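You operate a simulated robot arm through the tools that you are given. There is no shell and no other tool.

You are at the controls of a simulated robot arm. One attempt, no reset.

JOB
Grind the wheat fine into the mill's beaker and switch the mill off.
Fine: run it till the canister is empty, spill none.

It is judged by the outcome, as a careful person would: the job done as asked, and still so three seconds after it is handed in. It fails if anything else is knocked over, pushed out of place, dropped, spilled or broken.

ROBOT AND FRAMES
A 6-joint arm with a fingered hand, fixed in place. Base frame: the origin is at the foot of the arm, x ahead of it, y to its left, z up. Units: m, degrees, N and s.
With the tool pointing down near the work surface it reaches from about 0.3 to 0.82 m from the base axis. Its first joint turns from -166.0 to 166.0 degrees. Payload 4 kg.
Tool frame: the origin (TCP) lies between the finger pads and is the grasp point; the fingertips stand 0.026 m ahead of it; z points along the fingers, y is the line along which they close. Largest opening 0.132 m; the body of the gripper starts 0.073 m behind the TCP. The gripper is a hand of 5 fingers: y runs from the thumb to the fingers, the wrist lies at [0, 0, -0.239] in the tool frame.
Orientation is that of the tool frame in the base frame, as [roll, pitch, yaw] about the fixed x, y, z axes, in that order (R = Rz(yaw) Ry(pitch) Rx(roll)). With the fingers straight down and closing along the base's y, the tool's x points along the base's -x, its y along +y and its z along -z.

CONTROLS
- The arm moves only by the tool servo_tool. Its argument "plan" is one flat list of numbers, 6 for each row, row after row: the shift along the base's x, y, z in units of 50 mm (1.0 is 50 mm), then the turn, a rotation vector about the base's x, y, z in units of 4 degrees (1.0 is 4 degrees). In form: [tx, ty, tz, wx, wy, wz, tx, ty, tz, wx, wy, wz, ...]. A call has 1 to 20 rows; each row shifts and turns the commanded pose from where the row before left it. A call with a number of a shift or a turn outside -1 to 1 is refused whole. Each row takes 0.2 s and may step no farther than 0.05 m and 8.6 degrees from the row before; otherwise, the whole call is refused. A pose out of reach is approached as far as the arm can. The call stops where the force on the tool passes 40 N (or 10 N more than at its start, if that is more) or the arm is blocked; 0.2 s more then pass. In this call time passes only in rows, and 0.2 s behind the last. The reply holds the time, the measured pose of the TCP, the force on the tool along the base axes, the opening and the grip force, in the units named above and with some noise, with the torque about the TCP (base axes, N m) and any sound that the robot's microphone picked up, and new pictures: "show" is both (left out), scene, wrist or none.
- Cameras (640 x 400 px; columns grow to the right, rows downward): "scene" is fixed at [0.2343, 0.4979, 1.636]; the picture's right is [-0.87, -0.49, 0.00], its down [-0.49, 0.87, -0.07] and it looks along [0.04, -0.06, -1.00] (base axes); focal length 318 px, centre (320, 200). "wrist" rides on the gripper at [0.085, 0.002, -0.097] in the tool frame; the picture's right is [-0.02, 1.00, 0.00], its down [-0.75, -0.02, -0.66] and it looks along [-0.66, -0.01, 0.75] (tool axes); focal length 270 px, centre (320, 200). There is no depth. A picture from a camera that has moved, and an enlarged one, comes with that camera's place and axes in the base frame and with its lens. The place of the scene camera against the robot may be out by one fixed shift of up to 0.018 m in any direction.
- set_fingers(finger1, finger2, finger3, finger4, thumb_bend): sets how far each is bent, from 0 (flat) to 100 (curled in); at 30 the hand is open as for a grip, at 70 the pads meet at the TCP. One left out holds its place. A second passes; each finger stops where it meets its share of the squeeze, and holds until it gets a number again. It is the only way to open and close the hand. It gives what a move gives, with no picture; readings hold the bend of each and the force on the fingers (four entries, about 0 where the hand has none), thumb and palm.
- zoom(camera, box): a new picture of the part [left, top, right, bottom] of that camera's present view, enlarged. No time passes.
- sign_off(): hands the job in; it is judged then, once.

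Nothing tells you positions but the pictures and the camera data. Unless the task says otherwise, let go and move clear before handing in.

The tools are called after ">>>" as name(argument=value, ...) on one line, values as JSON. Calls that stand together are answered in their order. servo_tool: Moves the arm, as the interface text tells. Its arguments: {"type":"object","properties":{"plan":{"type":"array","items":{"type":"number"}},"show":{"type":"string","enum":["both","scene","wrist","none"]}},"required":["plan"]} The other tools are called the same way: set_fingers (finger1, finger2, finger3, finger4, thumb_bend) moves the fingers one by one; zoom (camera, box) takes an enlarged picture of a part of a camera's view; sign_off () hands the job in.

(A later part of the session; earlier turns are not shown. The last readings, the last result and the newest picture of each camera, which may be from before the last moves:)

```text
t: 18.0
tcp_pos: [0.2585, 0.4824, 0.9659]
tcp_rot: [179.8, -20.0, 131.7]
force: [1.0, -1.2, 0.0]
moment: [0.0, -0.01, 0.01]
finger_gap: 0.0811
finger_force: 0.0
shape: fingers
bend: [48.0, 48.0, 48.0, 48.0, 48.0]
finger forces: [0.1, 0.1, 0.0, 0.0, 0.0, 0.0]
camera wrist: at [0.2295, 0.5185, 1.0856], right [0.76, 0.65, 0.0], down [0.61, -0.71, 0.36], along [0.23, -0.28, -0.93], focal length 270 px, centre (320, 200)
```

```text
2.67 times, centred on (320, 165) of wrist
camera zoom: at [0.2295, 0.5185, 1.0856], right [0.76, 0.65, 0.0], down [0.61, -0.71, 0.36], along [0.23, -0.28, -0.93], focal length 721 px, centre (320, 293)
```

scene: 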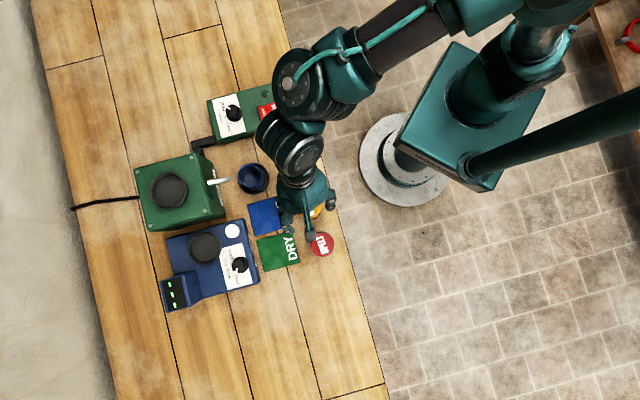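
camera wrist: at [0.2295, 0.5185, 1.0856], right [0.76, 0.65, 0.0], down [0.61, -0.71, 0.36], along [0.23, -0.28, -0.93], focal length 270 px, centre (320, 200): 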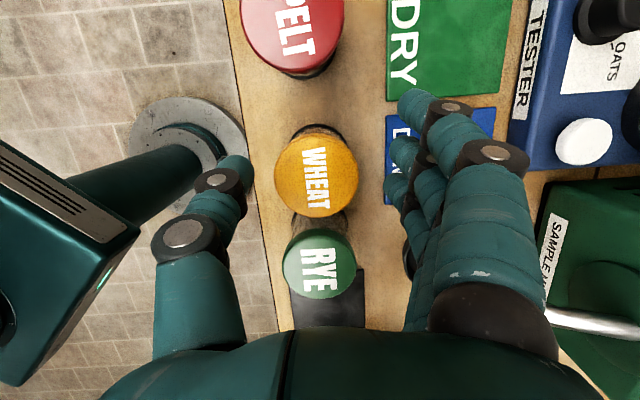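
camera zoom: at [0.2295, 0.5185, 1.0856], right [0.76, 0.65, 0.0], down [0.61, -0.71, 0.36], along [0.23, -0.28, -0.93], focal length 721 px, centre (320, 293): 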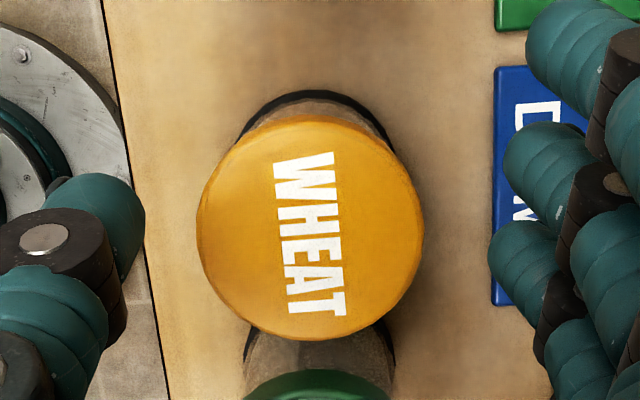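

The cap is centred between thumb and fingers, with rye and spelt clear of both. I'll lower to the grasp height (TCP ≈ 0.892).

>>> servo_tool(plan=[0, -0.04, -0.5, 0, 0, 0, 0, 0, -0.5, 0, 0, 0, 0, 0, -0.47, 0, 0, 0], show="both")

>>> zoom(camera="wrist", box=[200, 90, 440, 240])

>>> zoom(camera="scene", box=[250, 150, 360, 260])

```text
t: 18.8
tcp_pos: [0.2598, 0.4806, 0.8933]
tcp_rot: [179.6, -20.0, 132.0]
force: [-0.2, -3.8, 18.5]
moment: [0.06, -0.99, -0.14]
finger_gap: 0.081
finger_force: 9.4
shape: fingers
bend: [48.0, 48.0, 48.0, 51.0, 48.0]
finger forces: [0.1, 0.0, 0.1, 18.7, 0.1, 0.1]
camera wrist: at [0.2295, 0.5168, 1.0128], right [0.76, 0.65, 0.0], down [0.61, -0.71, 0.36], along [0.23, -0.27, -0.93], focal length 270 px, centre (320, 200)
```

scene: 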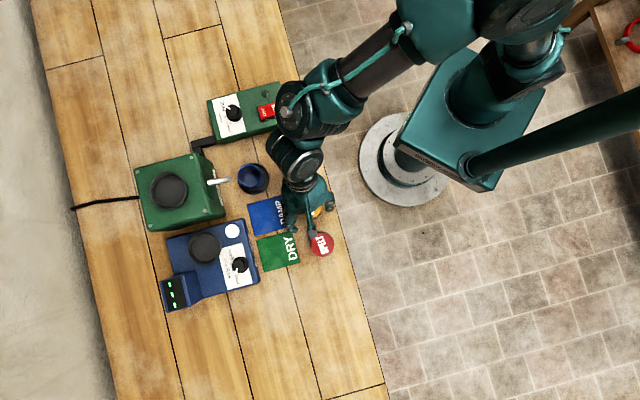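
wrist: 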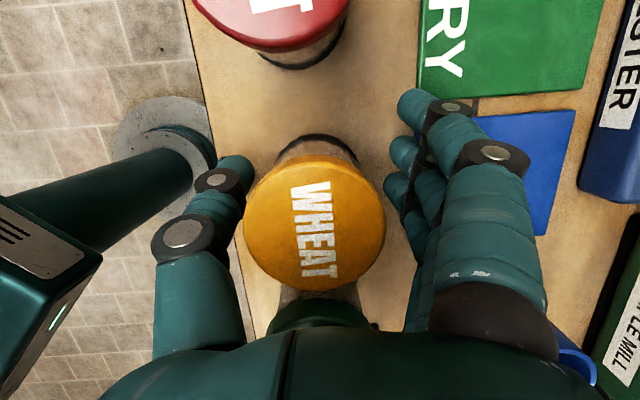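

```text
2.67 times, centred on (320, 165) of wrist
camera zoom: at [0.2295, 0.5168, 1.0128], right [0.76, 0.65, 0.0], down [0.61, -0.71, 0.36], along [0.23, -0.27, -0.93], focal length 721 px, centre (320, 293)
```

zoom: 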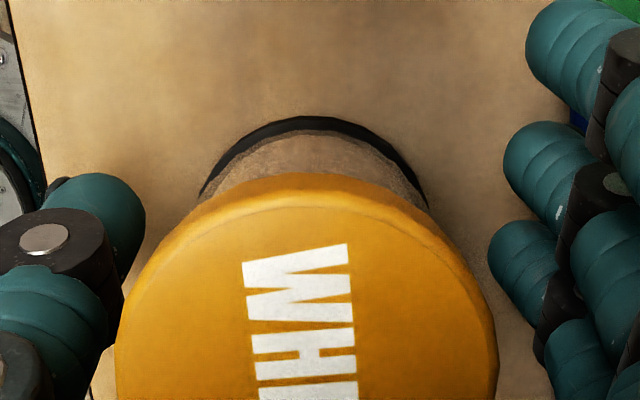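

```text
3.64 times, centred on (305, 205) of scene
camera zoom: at [0.2343, 0.4979, 1.636], right [-0.87, -0.49, 0.0], down [-0.49, 0.87, -0.07], along [0.04, -0.06, -1.0], focal length 1158 px, centre (374, 182)
```

zoom: 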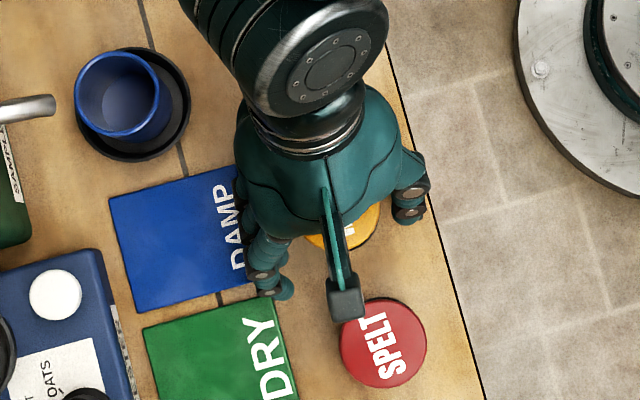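

Finger 4 (the lowest one in this tilt) has touched down on the surface with about 18 N. I'll lift about 12 mm to relieve it before gripping.

>>> servo_tool(plan=[0, 0, 0.24, 0, 0, 0], show="both")

>>> zoom(camera="scene", box=[230, 150, 360, 280])

>>> zoom(camera="wrist", box=[340, 60, 580, 260])

```text
t: 19.2
tcp_pos: [0.2585, 0.4798, 0.9034]
tcp_rot: [179.9, -20.0, 131.8]
force: [0.9, -0.3, -0.4]
moment: [-0.01, 0.0, 0.0]
finger_gap: 0.0813
finger_force: 0.0
shape: fingers
bend: [48.0, 48.0, 48.0, 48.0, 48.0]
finger forces: [0.1, 0.0, 0.0, 0.0, 0.0, 0.1]
camera wrist: at [0.2292, 0.5166, 1.0228], right [0.76, 0.65, -0.01], down [0.61, -0.71, 0.36], along [0.23, -0.28, -0.93], focal length 270 px, centre (320, 200)
```

scene: 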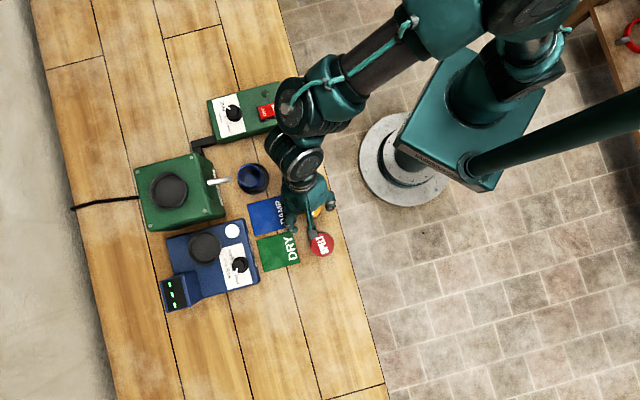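
wrist: 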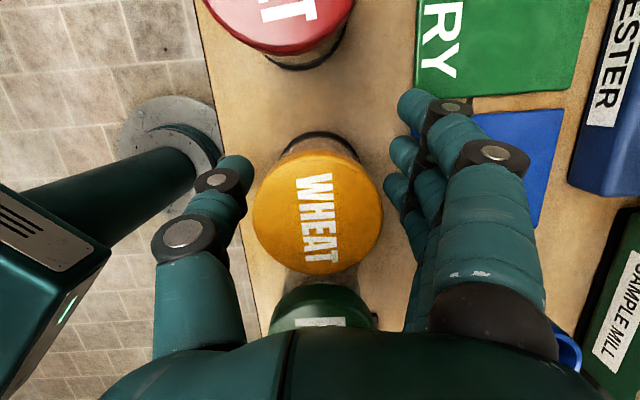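

```text
3.08 times, centred on (295, 215) of scene
camera zoom: at [0.2343, 0.4979, 1.636], right [-0.87, -0.49, 0.0], down [-0.49, 0.87, -0.07], along [0.04, -0.06, -1.0], focal length 980 px, centre (397, 154)
```

zoom: 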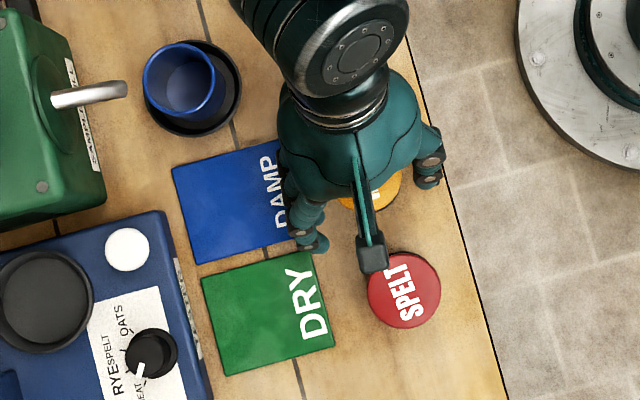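

```text
2.00 times, centred on (460, 160) of wrist
camera zoom: at [0.2292, 0.5166, 1.0228], right [0.76, 0.65, -0.01], down [0.61, -0.71, 0.36], along [0.23, -0.28, -0.93], focal length 541 px, centre (40, 280)
```

zoom: 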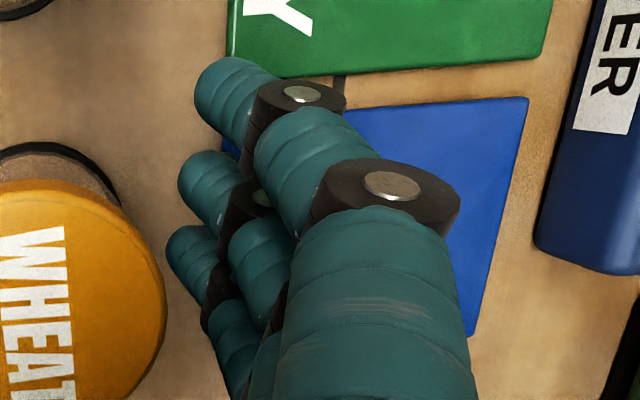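

The fingers are clear again and the mats look undisturbed. Now I'll grip the canister with thumb and the two middle fingers.

>>> set_fingers(finger2=75, finger3=75, thumb_bend=75)

>>> zoom(camera="wrist", box=[160, 80, 480, 280])

```text
t: 20.2
tcp_pos: [0.2598, 0.4805, 0.904]
tcp_rot: [179.8, -20.0, 131.8]
force: [0.1, 0.0, 0.1]
moment: [0.04, -0.02, -0.02]
finger_gap: 0.0642
finger_force: 18.0
shape: fingers
bend: [48.0, 58.0, 53.0, 48.0, 66.0]
finger forces: [0.0, 8.2, 9.4, 0.1, 17.5, 0.0]
```

```text
2.00 times, centred on (320, 180) of wrist
camera zoom: at [0.2293, 0.5167, 1.0234], right [0.76, 0.65, -0.01], down [0.61, -0.71, 0.36], along [0.23, -0.28, -0.93], focal length 541 px, centre (320, 240)
```

zoom: 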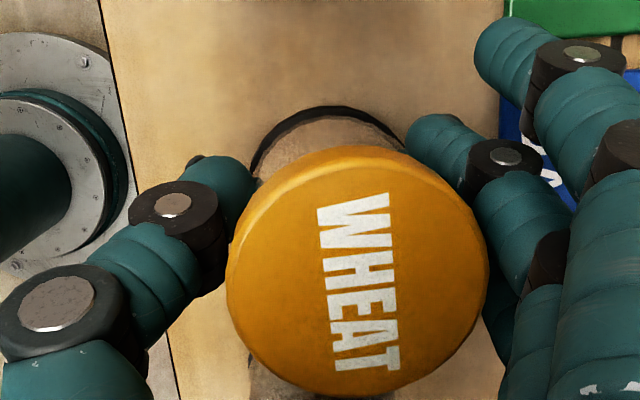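

The canister is held with about 18 N (it slid ~8 mm toward the fingers as they centred on it). I'll lift a little and check that it comes up level.

>>> servo_tool(plan=[0, 0, 0.25, 0, 0, 0, 0, 0, 0.5, 0, 0, 0, 0, 0, 0.5, 0, 0, 0], show="both")

>>> zoom(camera="wrist", box=[160, 80, 480, 280])

>>> zoom(camera="scene", box=[230, 150, 360, 280])

```text
t: 21.0
tcp_pos: [0.2602, 0.4813, 0.9675]
tcp_rot: [179.9, -20.0, 131.8]
force: [-0.9, 0.2, -2.5]
moment: [-0.04, 0.01, 0.0]
finger_gap: 0.0638
finger_force: 17.7
shape: fingers
bend: [48.0, 58.0, 52.0, 48.0, 66.0]
finger forces: [0.0, 8.1, 9.5, 0.1, 16.9, 0.1]
camera wrist: at [0.2303, 0.5177, 1.0868], right [0.76, 0.65, -0.01], down [0.61, -0.71, 0.36], along [0.23, -0.28, -0.93], focal length 270 px, centre (320, 200)
```

scene: 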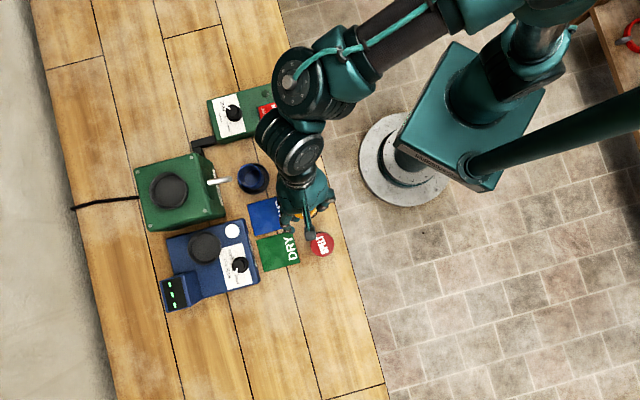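
wrist: 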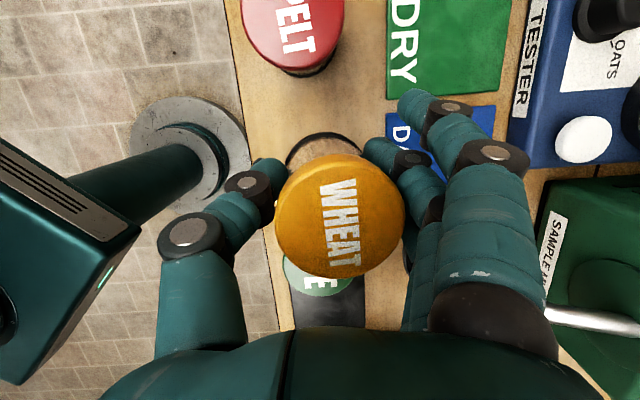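

```text
2.00 times, centred on (320, 180) of wrist
camera zoom: at [0.2303, 0.5177, 1.0868], right [0.76, 0.65, -0.01], down [0.61, -0.71, 0.36], along [0.23, -0.28, -0.93], focal length 541 px, centre (320, 240)
```

zoom: 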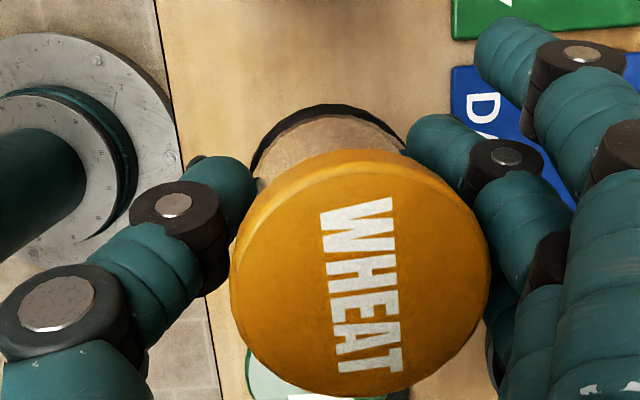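

```text
3.08 times, centred on (295, 215) of scene
camera zoom: at [0.2343, 0.4979, 1.636], right [-0.87, -0.49, 0.0], down [-0.49, 0.87, -0.07], along [0.04, -0.06, -1.0], focal length 980 px, centre (397, 154)
```

zoom: 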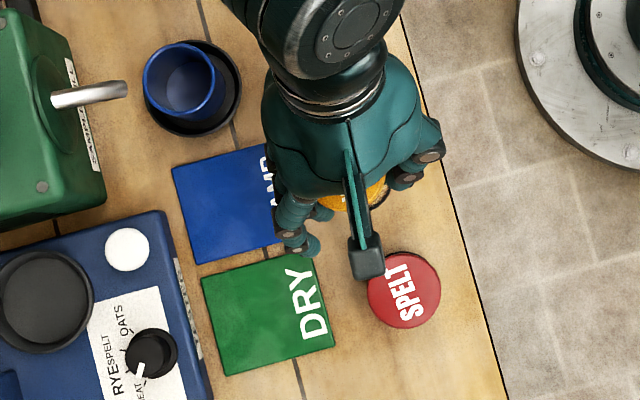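

The canister is up and level enough, rye undisturbed. I'll raise to about 1.09 and swing toward the mill while rotating about the vertical so the tilt faces outward.

>>> servo_tool(plan=[0, 0, 0.8, 0, 0, 0, 0, 0, 0.85, 0, 0, 0, 0, 0, 0.8, 0, 0, 0, 0.2, 0.1, 0, 0, 0, -1, 0.2, 0.1, 0, 0, 0, -1, 0.2, 0.1, 0, 0, 0, -1, 0.2, 0.1, 0, 0, 0, -1, 0.2, 0.1, 0, 0, 0, -1, 0.2, 0.1, 0, 0, 0, -1, 0.2, 0.1, 0, 0, 0, -1, 0.2, 0.1, 0, 0, 0, -1, 0.2, 0.1, 0, 0, 0, -1, 0.2, 0.1, 0, 0, 0, -1, 0.2, 0.1, 0, 0, 0, -1, 0.2, 0.1, 0, 0, 0, -1, 0.2, 0.1, 0, 0, 0, -1, 0.2, 0.1, 0, 0, 0, -1, 0.2, 0.1, 0, 0, 0, -1, 0.2, 0.1, 0, 0, 0, -1], show="both")

>>> zoom(camera="wrist", box=[160, 80, 480, 280])

```text
t: 25.0
tcp_pos: [0.4202, 0.56, 1.0894]
tcp_rot: [179.8, -19.9, 67.7]
force: [-0.4, 0.1, -1.4]
moment: [0.01, 0.0, -0.05]
finger_gap: 0.0636
finger_force: 17.3
shape: fingers
bend: [48.0, 58.0, 52.0, 48.0, 66.0]
finger forces: [0.0, 7.8, 9.6, 0.1, 16.6, 0.0]
camera wrist: at [0.4387, 0.6037, 1.2091], right [0.92, -0.4, -0.01], down [-0.37, -0.86, 0.36], along [-0.15, -0.33, -0.93], focal length 270 px, centre (320, 200)
```

scene: 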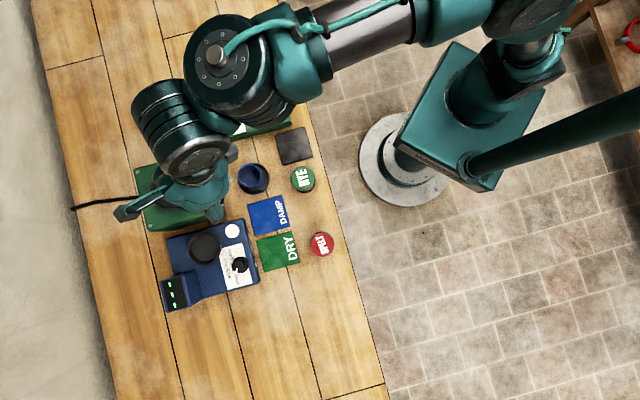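
wrist: 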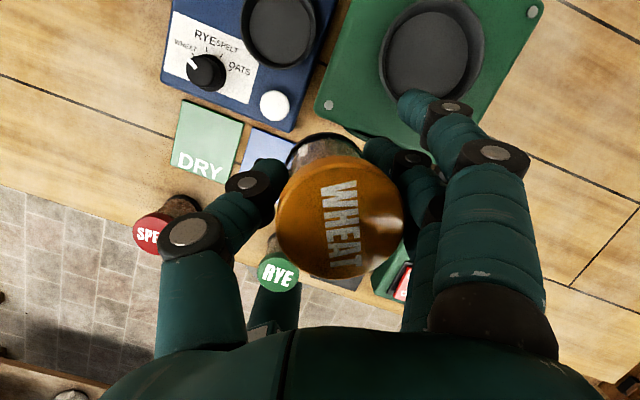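

```text
2.00 times, centred on (320, 180) of wrist
camera zoom: at [0.4387, 0.6037, 1.2091], right [0.92, -0.4, -0.01], down [-0.37, -0.86, 0.36], along [-0.15, -0.33, -0.93], focal length 541 px, centre (320, 240)
```

zoom: 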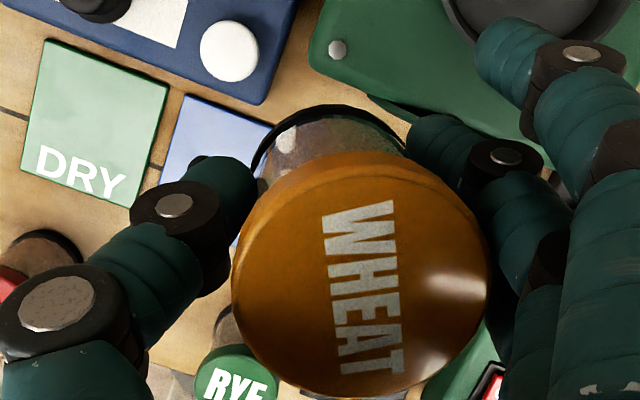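

The socket is seen again at about (0.526, 0.595). I'll finish the swing so the canister's axis comes over it, still about 4 cm above the rim.

>>> servo_tool(plan=[0.398, 0.162, 0, 0, 0, -0.95, 0.398, 0.162, 0, 0, 0, -0.95, 0.398, 0.162, 0, 0, 0, -0.95, 0.398, 0.162, 0, 0, 0, -0.95, 0.398, 0.162, 0, 0, 0, -0.95], show="both")

>>> zoom(camera="wrist", box=[160, 80, 480, 280])

>>> zoom(camera="scene", box=[90, 120, 250, 240])

```text
t: 26.2
tcp_pos: [0.5188, 0.6008, 1.0893]
tcp_rot: [179.9, -20.1, 48.7]
force: [-0.1, -0.2, -1.4]
moment: [0.02, 0.01, -0.03]
finger_gap: 0.0634
finger_force: 17.5
shape: fingers
bend: [48.0, 58.0, 52.0, 48.0, 66.0]
finger forces: [0.1, 7.7, 9.5, 0.0, 16.4, 0.0]
camera wrist: at [0.5512, 0.6356, 1.2093], right [0.74, -0.67, -0.01], down [-0.63, -0.69, 0.36], along [-0.25, -0.26, -0.93], focal length 270 px, centre (320, 200)
```

scene: 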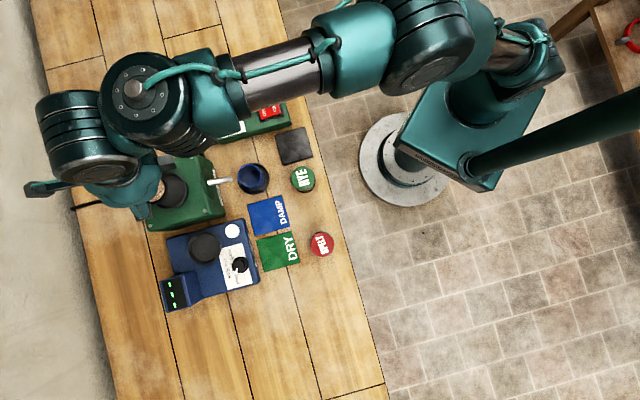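
wrist: 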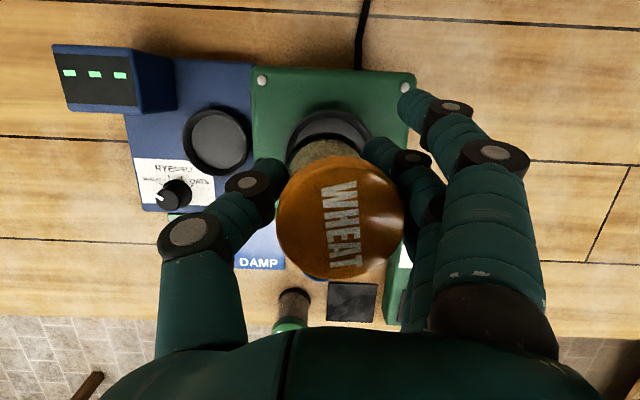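

```text
2.00 times, centred on (320, 180) of wrist
camera zoom: at [0.5512, 0.6356, 1.2093], right [0.74, -0.67, -0.01], down [-0.63, -0.69, 0.36], along [-0.25, -0.26, -0.93], focal length 541 px, centre (320, 240)
```

zoom: 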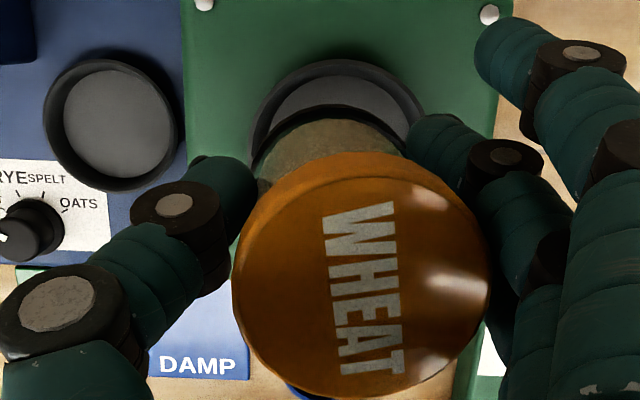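

```text
3.33 times, centred on (170, 180) of scene
camera zoom: at [0.2343, 0.4979, 1.636], right [-0.87, -0.49, 0.0], down [-0.49, 0.87, -0.07], along [0.04, -0.06, -1.0], focal length 1062 px, centre (820, 267)
```

zoom: 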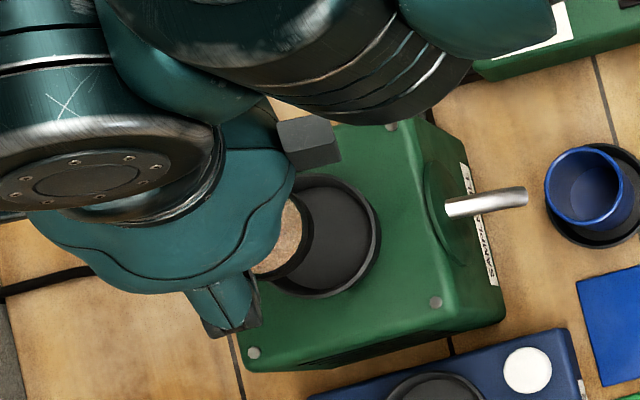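

The canister is over the socket (0.5245, 0.596), but it leans about 4° toward the fingers in the grip. I'll tip the hand about 3.6° to set the canister upright and shift slightly to centre it.

>>> servo_tool(plan=[0.03, 0.02, -0.1, -0.6, -0.68, 0, 0, 0, -0.1, 0, 0, 0], show="both")

>>> zoom(camera="wrist", box=[200, 80, 440, 230])

>>> zoom(camera="scene", box=[120, 150, 216, 210])

```text
t: 26.8
tcp_pos: [0.5194, 0.6034, 1.0795]
tcp_rot: [176.0, -20.0, 50.1]
force: [0.2, 0.0, -2.7]
moment: [0.02, 0.05, 0.01]
finger_gap: 0.0636
finger_force: 16.9
shape: fingers
bend: [48.0, 58.0, 52.0, 48.0, 66.0]
finger forces: [0.0, 7.8, 9.5, 0.1, 16.5, 0.0]
camera wrist: at [0.5465, 0.6416, 1.199], right [0.74, -0.67, 0.06], down [-0.64, -0.68, 0.36], along [-0.2, -0.3, -0.93], focal length 270 px, centre (320, 200)
```

scene: 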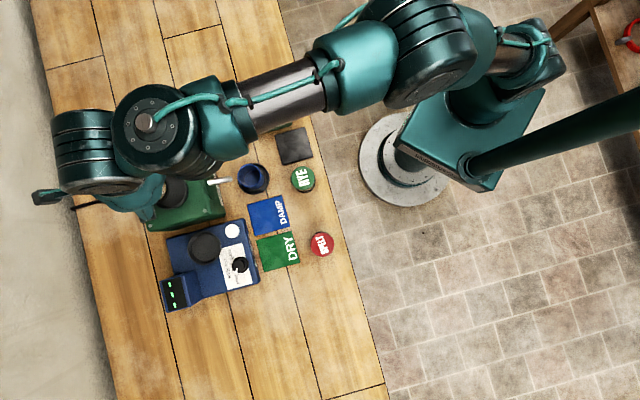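
wrist: 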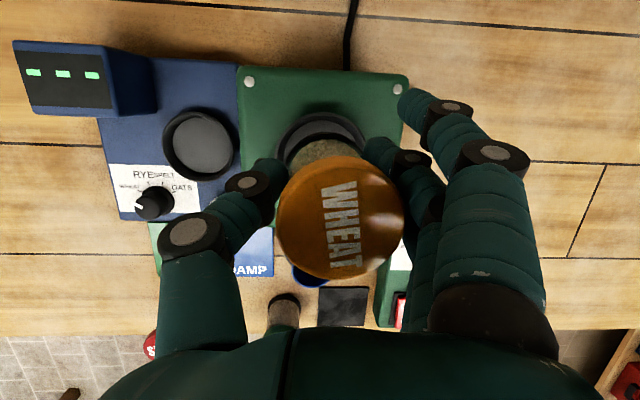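

```text
2.67 times, centred on (320, 155) of wrist
camera zoom: at [0.5465, 0.6416, 1.199], right [0.74, -0.67, 0.06], down [-0.64, -0.68, 0.36], along [-0.2, -0.3, -0.93], focal length 721 px, centre (320, 320)
```

zoom: 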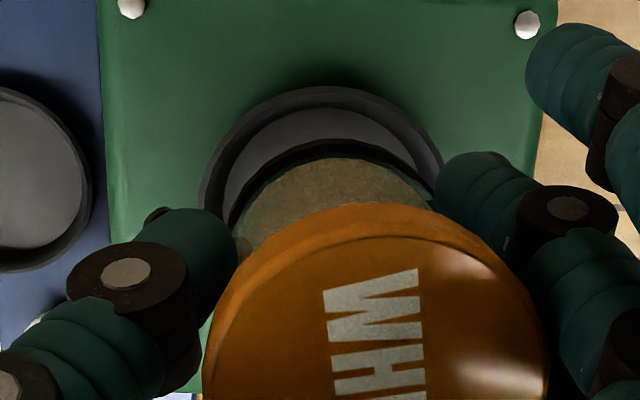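

```text
6.67 times, centred on (168, 180) of scene
camera zoom: at [0.2343, 0.4979, 1.636], right [-0.87, -0.49, 0.0], down [-0.49, 0.87, -0.07], along [0.04, -0.06, -1.0], focal length 2124 px, centre (1333, 333)
```

zoom: 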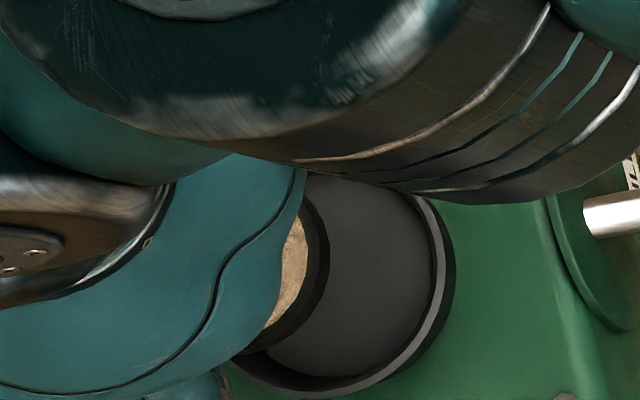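

Base ring and socket are now concentric to within about 1 mm and the canister is near upright. I'll lower in small steps to just above the socket.

>>> servo_tool(plan=[0.01, -0.01, -0.22, 0, 0, 0, 0, 0, -0.22, 0, 0, 0, 0, 0, -0.22, 0, 0, 0], show="both")

>>> zoom(camera="wrist", box=[200, 60, 440, 210])

>>> zoom(camera="scene", box=[120, 150, 216, 210])

```text
t: 27.6
tcp_pos: [0.5205, 0.6008, 1.0461]
tcp_rot: [176.0, -20.1, 50.1]
force: [1.2, -1.1, -1.8]
moment: [0.01, 0.07, -0.01]
finger_gap: 0.0638
finger_force: 16.7
shape: fingers
bend: [48.0, 58.0, 52.0, 48.0, 66.0]
finger forces: [0.0, 7.7, 9.6, 0.1, 16.5, 0.0]
camera wrist: at [0.5465, 0.641, 1.1653], right [0.74, -0.67, 0.06], down [-0.64, -0.68, 0.36], along [-0.2, -0.3, -0.93], focal length 270 px, centre (320, 200)
```

scene: 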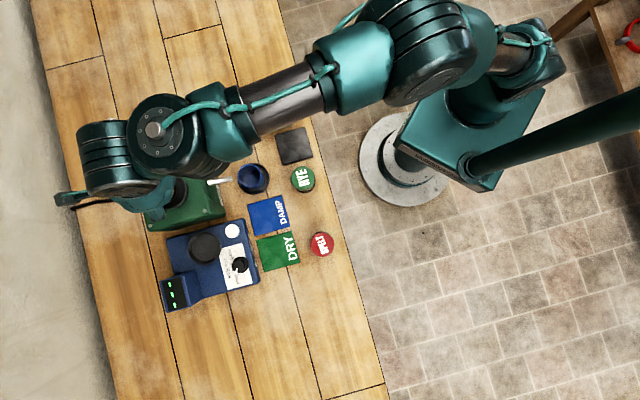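
wrist: 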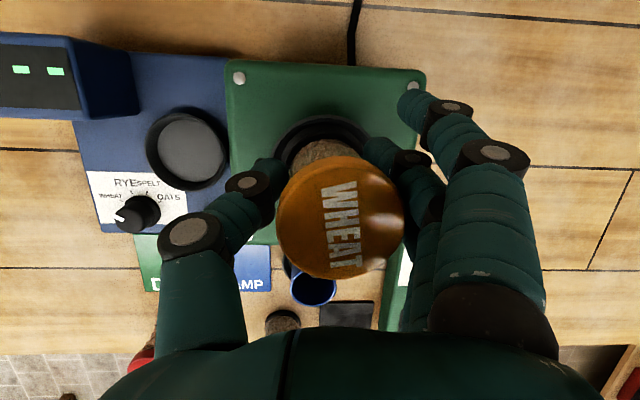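

```text
2.67 times, centred on (320, 135) of wrist
camera zoom: at [0.5465, 0.641, 1.1653], right [0.74, -0.67, 0.06], down [-0.64, -0.68, 0.36], along [-0.2, -0.3, -0.93], focal length 721 px, centre (320, 373)
```

zoom: 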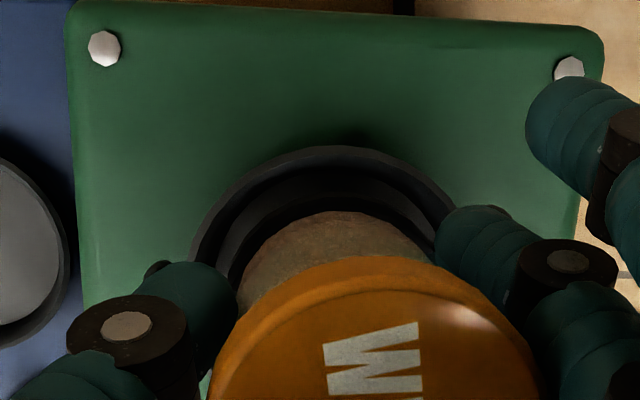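

```text
6.67 times, centred on (168, 180) of scene
camera zoom: at [0.2343, 0.4979, 1.636], right [-0.87, -0.49, 0.0], down [-0.49, 0.87, -0.07], along [0.04, -0.06, -1.0], focal length 2124 px, centre (1333, 333)
```

zoom: 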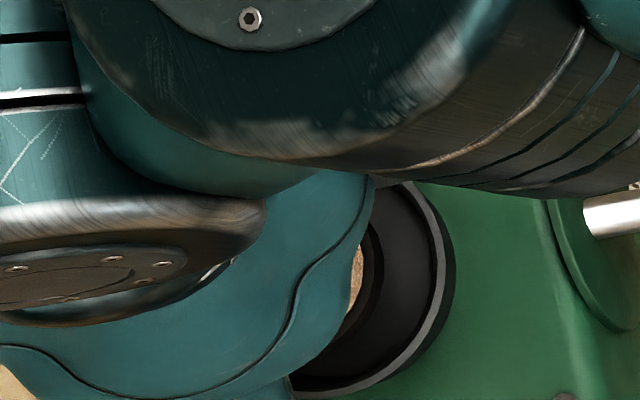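

The base is just above the rim, centred. I'll lower a few millimetres at a time, watching the force for contact with the socket floor.

>>> servo_tool(plan=[0, 0, -0.1, 0, 0, 0, 0, 0, -0.06, 0, 0, 0], show="wrist")

```text
t: 28.2
tcp_pos: [0.5213, 0.6019, 1.0381]
tcp_rot: [176.0, -20.0, 50.1]
force: [-0.4, -0.1, -1.1]
moment: [0.02, 0.01, -0.01]
finger_gap: 0.0638
finger_force: 17.1
shape: fingers
bend: [48.0, 58.0, 52.0, 48.0, 66.0]
finger forces: [0.0, 7.7, 9.4, 0.1, 16.4, 0.0]
camera wrist: at [0.5466, 0.641, 1.1575], right [0.74, -0.67, 0.06], down [-0.64, -0.68, 0.36], along [-0.2, -0.3, -0.93], focal length 270 px, centre (320, 200)
```

wrist: 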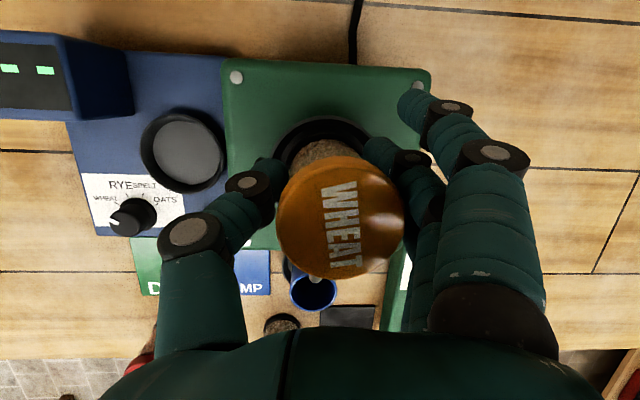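

>>> servo_tool(plan=[0, 0, -0.08, 0, 0, 0], show="none")

>>> zoom(camera="wrist", box=[200, 60, 440, 210])

```text
t: 28.6
tcp_pos: [0.5197, 0.6031, 1.035]
tcp_rot: [176.1, -20.0, 50.1]
force: [-0.7, -0.4, -0.7]
moment: [0.03, 0.03, -0.02]
finger_gap: 0.0636
finger_force: 17.0
shape: fingers
bend: [48.0, 58.0, 52.0, 48.0, 66.0]
finger forces: [0.0, 7.7, 9.5, 0.0, 16.4, 0.0]
```

```text
2.67 times, centred on (320, 135) of wrist
camera zoom: at [0.5465, 0.6412, 1.1535], right [0.74, -0.67, 0.06], down [-0.64, -0.68, 0.36], along [-0.2, -0.3, -0.93], focal length 721 px, centre (320, 373)
```

zoom: 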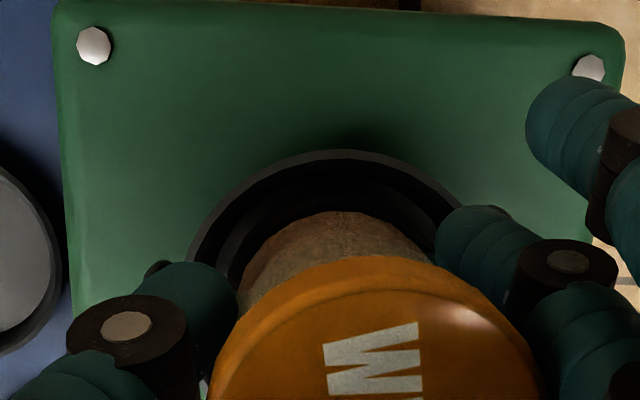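

>>> servo_tool(plan=[0, 0, -0.07, 0, 0, 0], show="none")

```text
t: 29.0
tcp_pos: [0.5203, 0.6013, 1.0306]
tcp_rot: [176.1, -20.0, 50.1]
force: [0.6, -0.2, -1.7]
moment: [0.0, 0.02, 0.0]
finger_gap: 0.0638
finger_force: 16.8
shape: fingers
bend: [48.0, 58.0, 52.0, 48.0, 66.0]
finger forces: [0.0, 7.7, 9.5, 0.0, 16.5, 0.1]
```

>>> servo_tool(plan=[0, 0, -0.06, 0, 0, 0], show="none")

>>> zoom(camera="wrist", box=[200, 60, 440, 210])

```text
t: 29.4
tcp_pos: [0.5203, 0.6014, 1.0277]
tcp_rot: [176.2, -20.0, 50.2]
force: [-0.6, 0.7, -2.0]
moment: [0.02, 0.04, 0.01]
finger_gap: 0.0635
finger_force: 16.5
shape: fingers
bend: [48.0, 58.0, 52.0, 48.0, 66.0]
finger forces: [0.0, 7.7, 9.5, 0.0, 16.5, 0.0]
```

```text
2.67 times, centred on (320, 135) of wrist
camera zoom: at [0.5469, 0.6411, 1.1471], right [0.74, -0.67, 0.06], down [-0.64, -0.68, 0.36], along [-0.2, -0.3, -0.93], focal length 721 px, centre (320, 373)
```

zoom: 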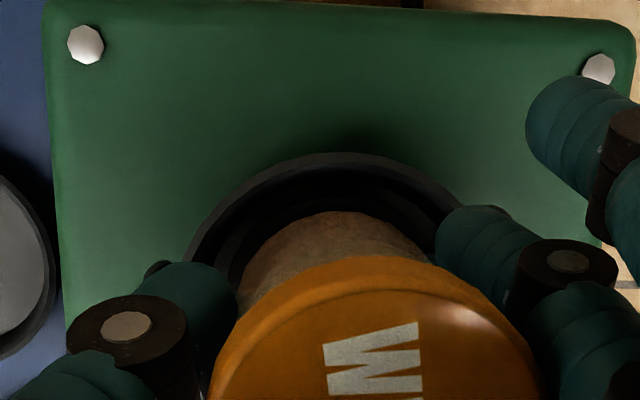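

>>> servo_tool(plan=[0, 0, -0.06, 0, 0, 0], show="none")

```text
t: 29.8
tcp_pos: [0.5213, 0.6011, 1.0261]
tcp_rot: [176.0, -20.0, 50.0]
force: [-0.3, 0.6, 2.1]
moment: [-0.1, -0.09, 0.0]
finger_gap: 0.0638
finger_force: 17.2
shape: fingers
bend: [48.0, 58.0, 52.0, 48.0, 66.0]
finger forces: [0.1, 8.2, 9.3, 0.0, 17.0, 0.1]
```

There's first contact (about 4 N change). I'll look closely at how the base sits before releasing.

>>> zoom(camera="wrist", box=[250, 90, 410, 190])

>>> zoom(camera="scene", box=[120, 150, 216, 210])

```text
4.00 times, centred on (330, 140) of wrist
camera zoom: at [0.5467, 0.6412, 1.1452], right [0.74, -0.67, 0.06], down [-0.64, -0.68, 0.36], along [-0.2, -0.3, -0.93], focal length 1081 px, centre (280, 440)
```

zoom: 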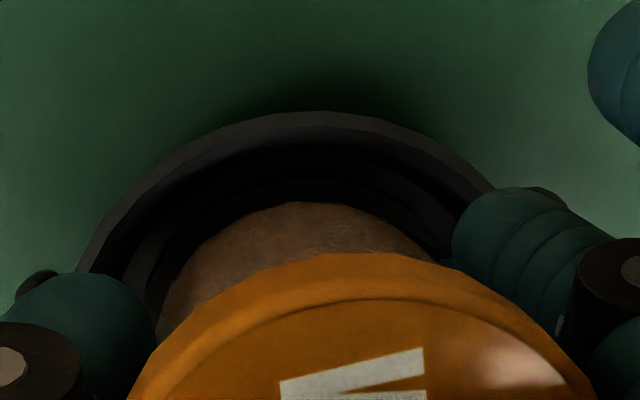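

```text
6.67 times, centred on (168, 180) of scene
camera zoom: at [0.2343, 0.4979, 1.636], right [-0.87, -0.49, 0.0], down [-0.49, 0.87, -0.07], along [0.04, -0.06, -1.0], focal length 2124 px, centre (1333, 333)
```

zoom: 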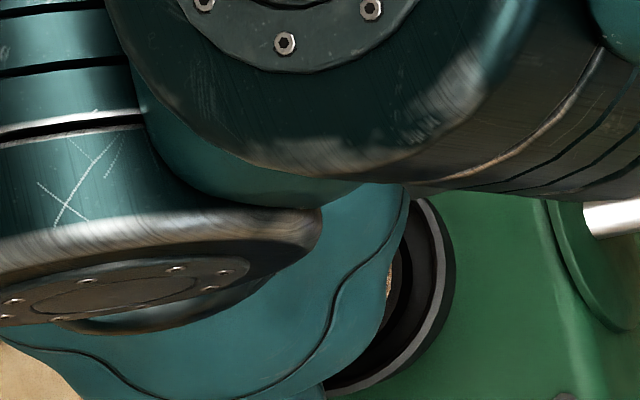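

The base ring sits inside the socket's rim all round. I'll press down 1 mm more to seat it, then ease the grip slightly rather than opening wide, so the fingertips don't catch the rim.

>>> servo_tool(plan=[0, 0, -0.025, 0, 0, 0], show="none")

>>> set_fingers(finger2=54, finger3=48, thumb_bend=62)

>>> zoom(camera="wrist", box=[200, 60, 440, 260])

```text
t: 30.2
tcp_pos: [0.5214, 0.6019, 1.0265]
tcp_rot: [176.0, -20.1, 50.1]
force: [0.2, 1.8, 7.2]
moment: [-0.13, -0.16, 0.01]
finger_gap: 0.0636
finger_force: 17.6
shape: fingers
bend: [48.0, 58.0, 52.0, 48.0, 66.0]
finger forces: [0.0, 8.3, 9.2, 0.0, 17.4, 0.0]
```

```text
t: 31.2
tcp_pos: [0.5205, 0.6015, 1.024]
tcp_rot: [176.1, -20.0, 50.1]
force: [-0.7, 0.1, -1.9]
moment: [0.02, 0.03, -0.01]
finger_gap: 0.0616
finger_force: 1.0
shape: fingers
bend: [48.0, 53.0, 48.0, 48.0, 62.0]
finger forces: [0.1, 0.9, 0.1, 0.1, 0.8, 0.0]
```

```text
2.00 times, centred on (320, 160) of wrist
camera zoom: at [0.5468, 0.6412, 1.1431], right [0.74, -0.67, 0.06], down [-0.64, -0.68, 0.36], along [-0.2, -0.3, -0.93], focal length 541 px, centre (320, 280)
```

zoom: 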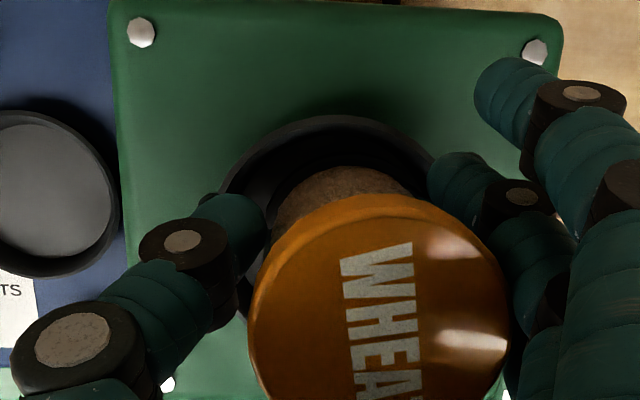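

The grip is nearly off, with about 1 N left between thumb and finger 2. I'll ease both slightly further so the canister stands free.

>>> set_fingers(finger2=50, finger3=46, thumb_bend=58)

>>> zoom(camera="wrist", box=[200, 60, 440, 260])

```text
t: 32.2
tcp_pos: [0.5193, 0.601, 1.023]
tcp_rot: [176.0, -20.0, 50.0]
force: [-0.2, -0.7, 0.8]
moment: [-0.04, -0.01, 0.0]
finger_gap: 0.0671
finger_force: 0.1
shape: fingers
bend: [48.0, 50.0, 46.0, 48.0, 57.0]
finger forces: [0.1, 0.1, 0.0, 0.0, 0.1, 0.1]
```

```text
2.00 times, centred on (320, 160) of wrist
camera zoom: at [0.5468, 0.6412, 1.1433], right [0.74, -0.67, 0.06], down [-0.64, -0.68, 0.36], along [-0.2, -0.3, -0.93], focal length 541 px, centre (320, 280)
```

zoom: 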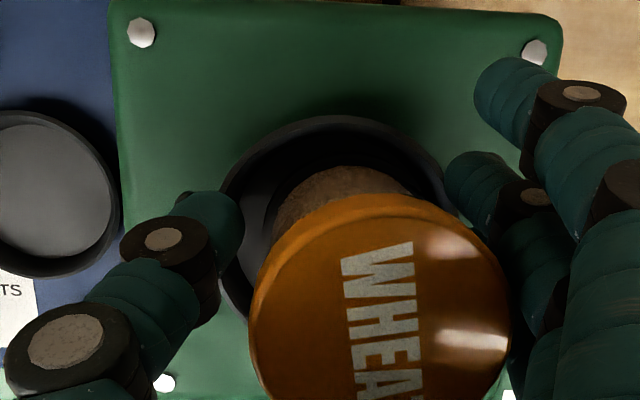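

The canister now stands free with no finger forces. I'll lift 6 mm for rim clearance, open the fingers a bit more, then rise straight up.

>>> servo_tool(plan=[0, 0, 0.14, 0, 0, 0], show="none")

>>> set_fingers(finger2=44, finger3=42, thumb_bend=54)

>>> zoom(camera="wrist", box=[200, 60, 440, 260])

```text
t: 32.6
tcp_pos: [0.5196, 0.6025, 1.0313]
tcp_rot: [176.1, -19.8, 50.1]
force: [-1.4, -0.1, -0.2]
moment: [0.0, -0.03, -0.02]
finger_gap: 0.0667
finger_force: 0.1
shape: fingers
bend: [48.0, 50.0, 46.0, 48.0, 57.0]
finger forces: [0.0, 0.1, 0.0, 0.0, 0.0, 0.1]
```

```text
t: 33.6
tcp_pos: [0.5206, 0.6034, 1.0303]
tcp_rot: [175.9, -20.1, 50.2]
force: [-0.2, 0.2, -0.6]
moment: [-0.03, 0.05, -0.01]
finger_gap: 0.0714
finger_force: 0.0
shape: fingers
bend: [48.0, 44.0, 42.0, 48.0, 54.0]
finger forces: [0.1, 0.0, 0.0, 0.0, 0.0, 0.1]
```

```text
2.00 times, centred on (320, 160) of wrist
camera zoom: at [0.5466, 0.6415, 1.1501], right [0.74, -0.67, 0.06], down [-0.64, -0.68, 0.36], along [-0.2, -0.3, -0.93], focal length 541 px, centre (320, 280)
```

zoom: 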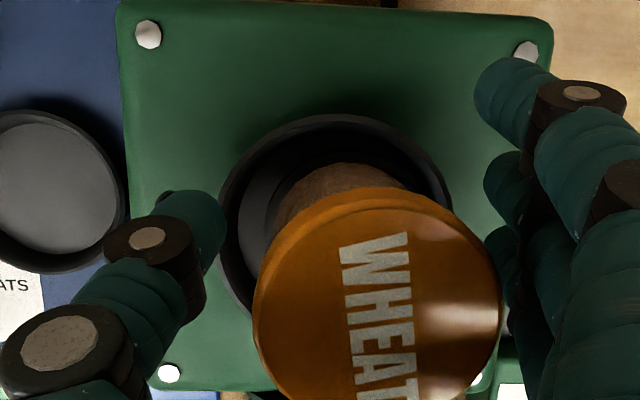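

>>> servo_tool(plan=[0, 0, 0.4, 0, 0, 0, 0, 0, 0.6, 0, 0, 0, 0, 0, 0.6, 0, 0, 0], show="both")

>>> zoom(camera="wrist", box=[240, 80, 400, 180])

>>> zoom(camera="scene", box=[120, 140, 230, 210])

```text
t: 34.4
tcp_pos: [0.5208, 0.6014, 1.1106]
tcp_rot: [176.0, -19.9, 50.1]
force: [0.5, 0.3, 0.6]
moment: [-0.02, -0.01, 0.03]
finger_gap: 0.0715
finger_force: 0.1
shape: fingers
bend: [48.0, 44.0, 42.0, 48.0, 54.0]
finger forces: [0.0, 0.0, 0.0, 0.1, 0.1, 0.0]
camera wrist: at [0.5465, 0.6413, 1.2298], right [0.74, -0.67, 0.06], down [-0.64, -0.68, 0.36], along [-0.2, -0.3, -0.93], focal length 270 px, centre (320, 200)
```

scene: 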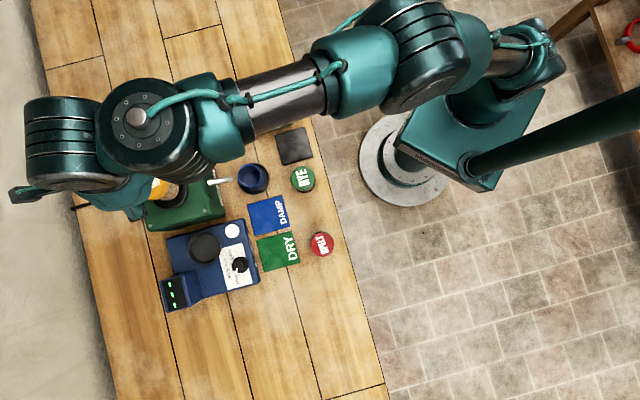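
wrist: 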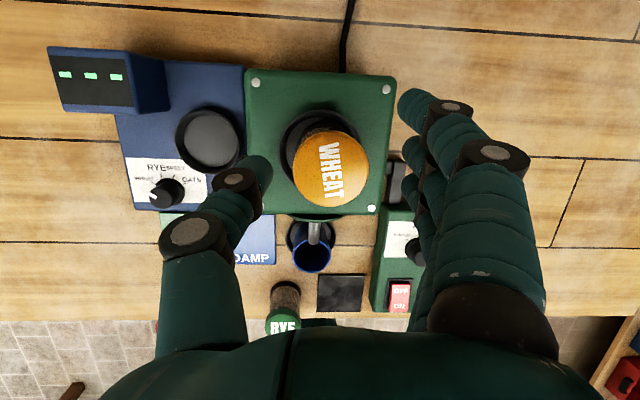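

```text
4.00 times, centred on (320, 130) of wrist
camera zoom: at [0.5465, 0.6413, 1.2298], right [0.74, -0.67, 0.06], down [-0.64, -0.68, 0.36], along [-0.2, -0.3, -0.93], focal length 1081 px, centre (320, 480)
```

zoom: 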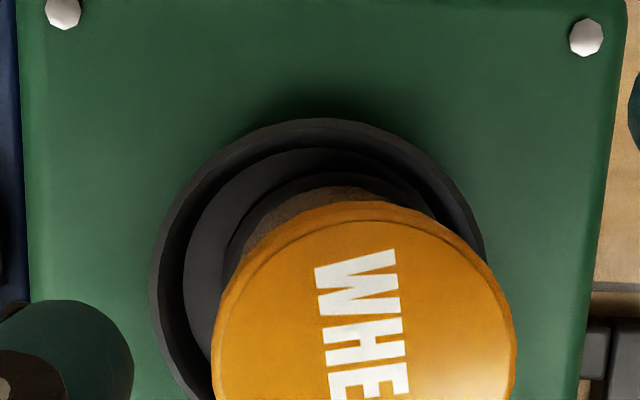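

```text
5.71 times, centred on (175, 175) of scene
camera zoom: at [0.2343, 0.4979, 1.636], right [-0.87, -0.49, 0.0], down [-0.49, 0.87, -0.07], along [0.04, -0.06, -1.0], focal length 1820 px, centre (1149, 343)
```

zoom: 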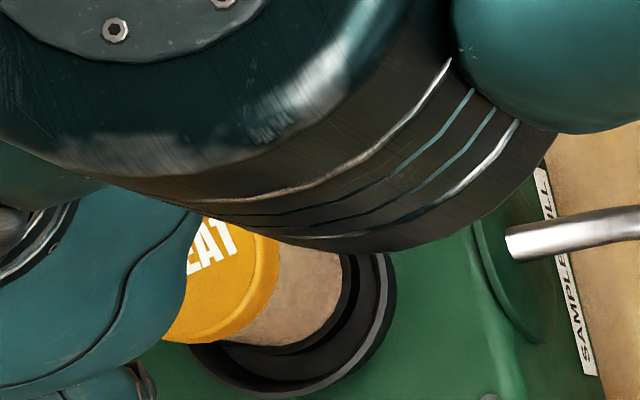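

The canister is upright inside the socket (base on the floor, about 5 mm off-centre, well inside the rim). I'll look at the spout and beaker from this angle.

>>> zoom(camera="wrist", box=[270, 190, 360, 290])

>>> zoom(camera="wrist", box=[240, 90, 400, 220])

>>> zoom(camera="scene", box=[200, 150, 280, 200])

```text
4.00 times, centred on (315, 240) of wrist
camera zoom: at [0.5465, 0.6413, 1.2298], right [0.74, -0.67, 0.06], down [-0.64, -0.68, 0.36], along [-0.2, -0.3, -0.93], focal length 1081 px, centre (340, 40)
```

zoom: 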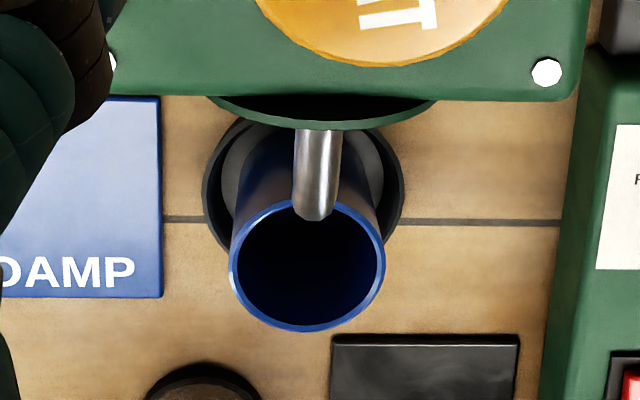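

```text
3.08 times, centred on (320, 155) of wrist
camera zoom: at [0.5465, 0.6413, 1.2298], right [0.74, -0.67, 0.06], down [-0.64, -0.68, 0.36], along [-0.2, -0.3, -0.93], focal length 832 px, centre (320, 338)
```

zoom: 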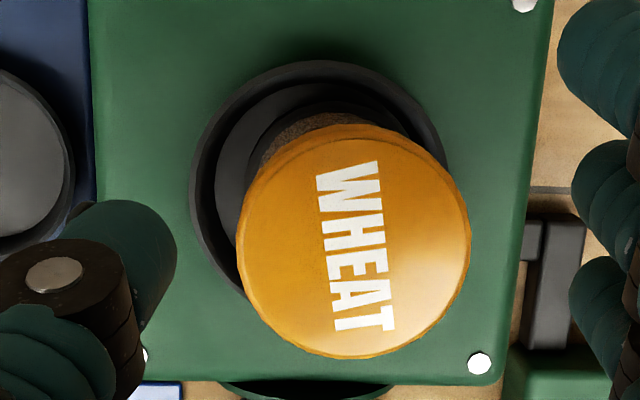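

```text
8.00 times, centred on (240, 175) of scene
camera zoom: at [0.2343, 0.4979, 1.636], right [-0.87, -0.49, 0.0], down [-0.49, 0.87, -0.07], along [0.04, -0.06, -1.0], focal length 2548 px, centre (960, 400)
```

zoom: 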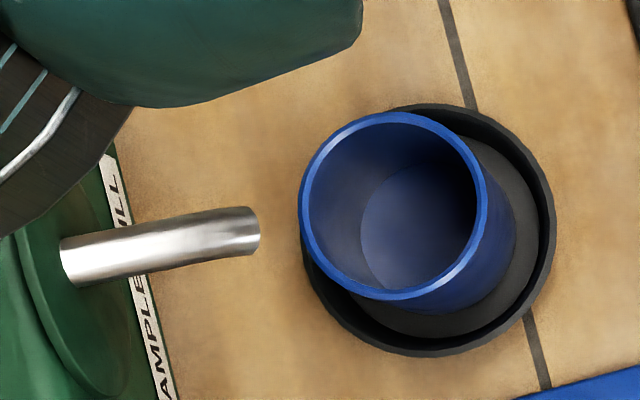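

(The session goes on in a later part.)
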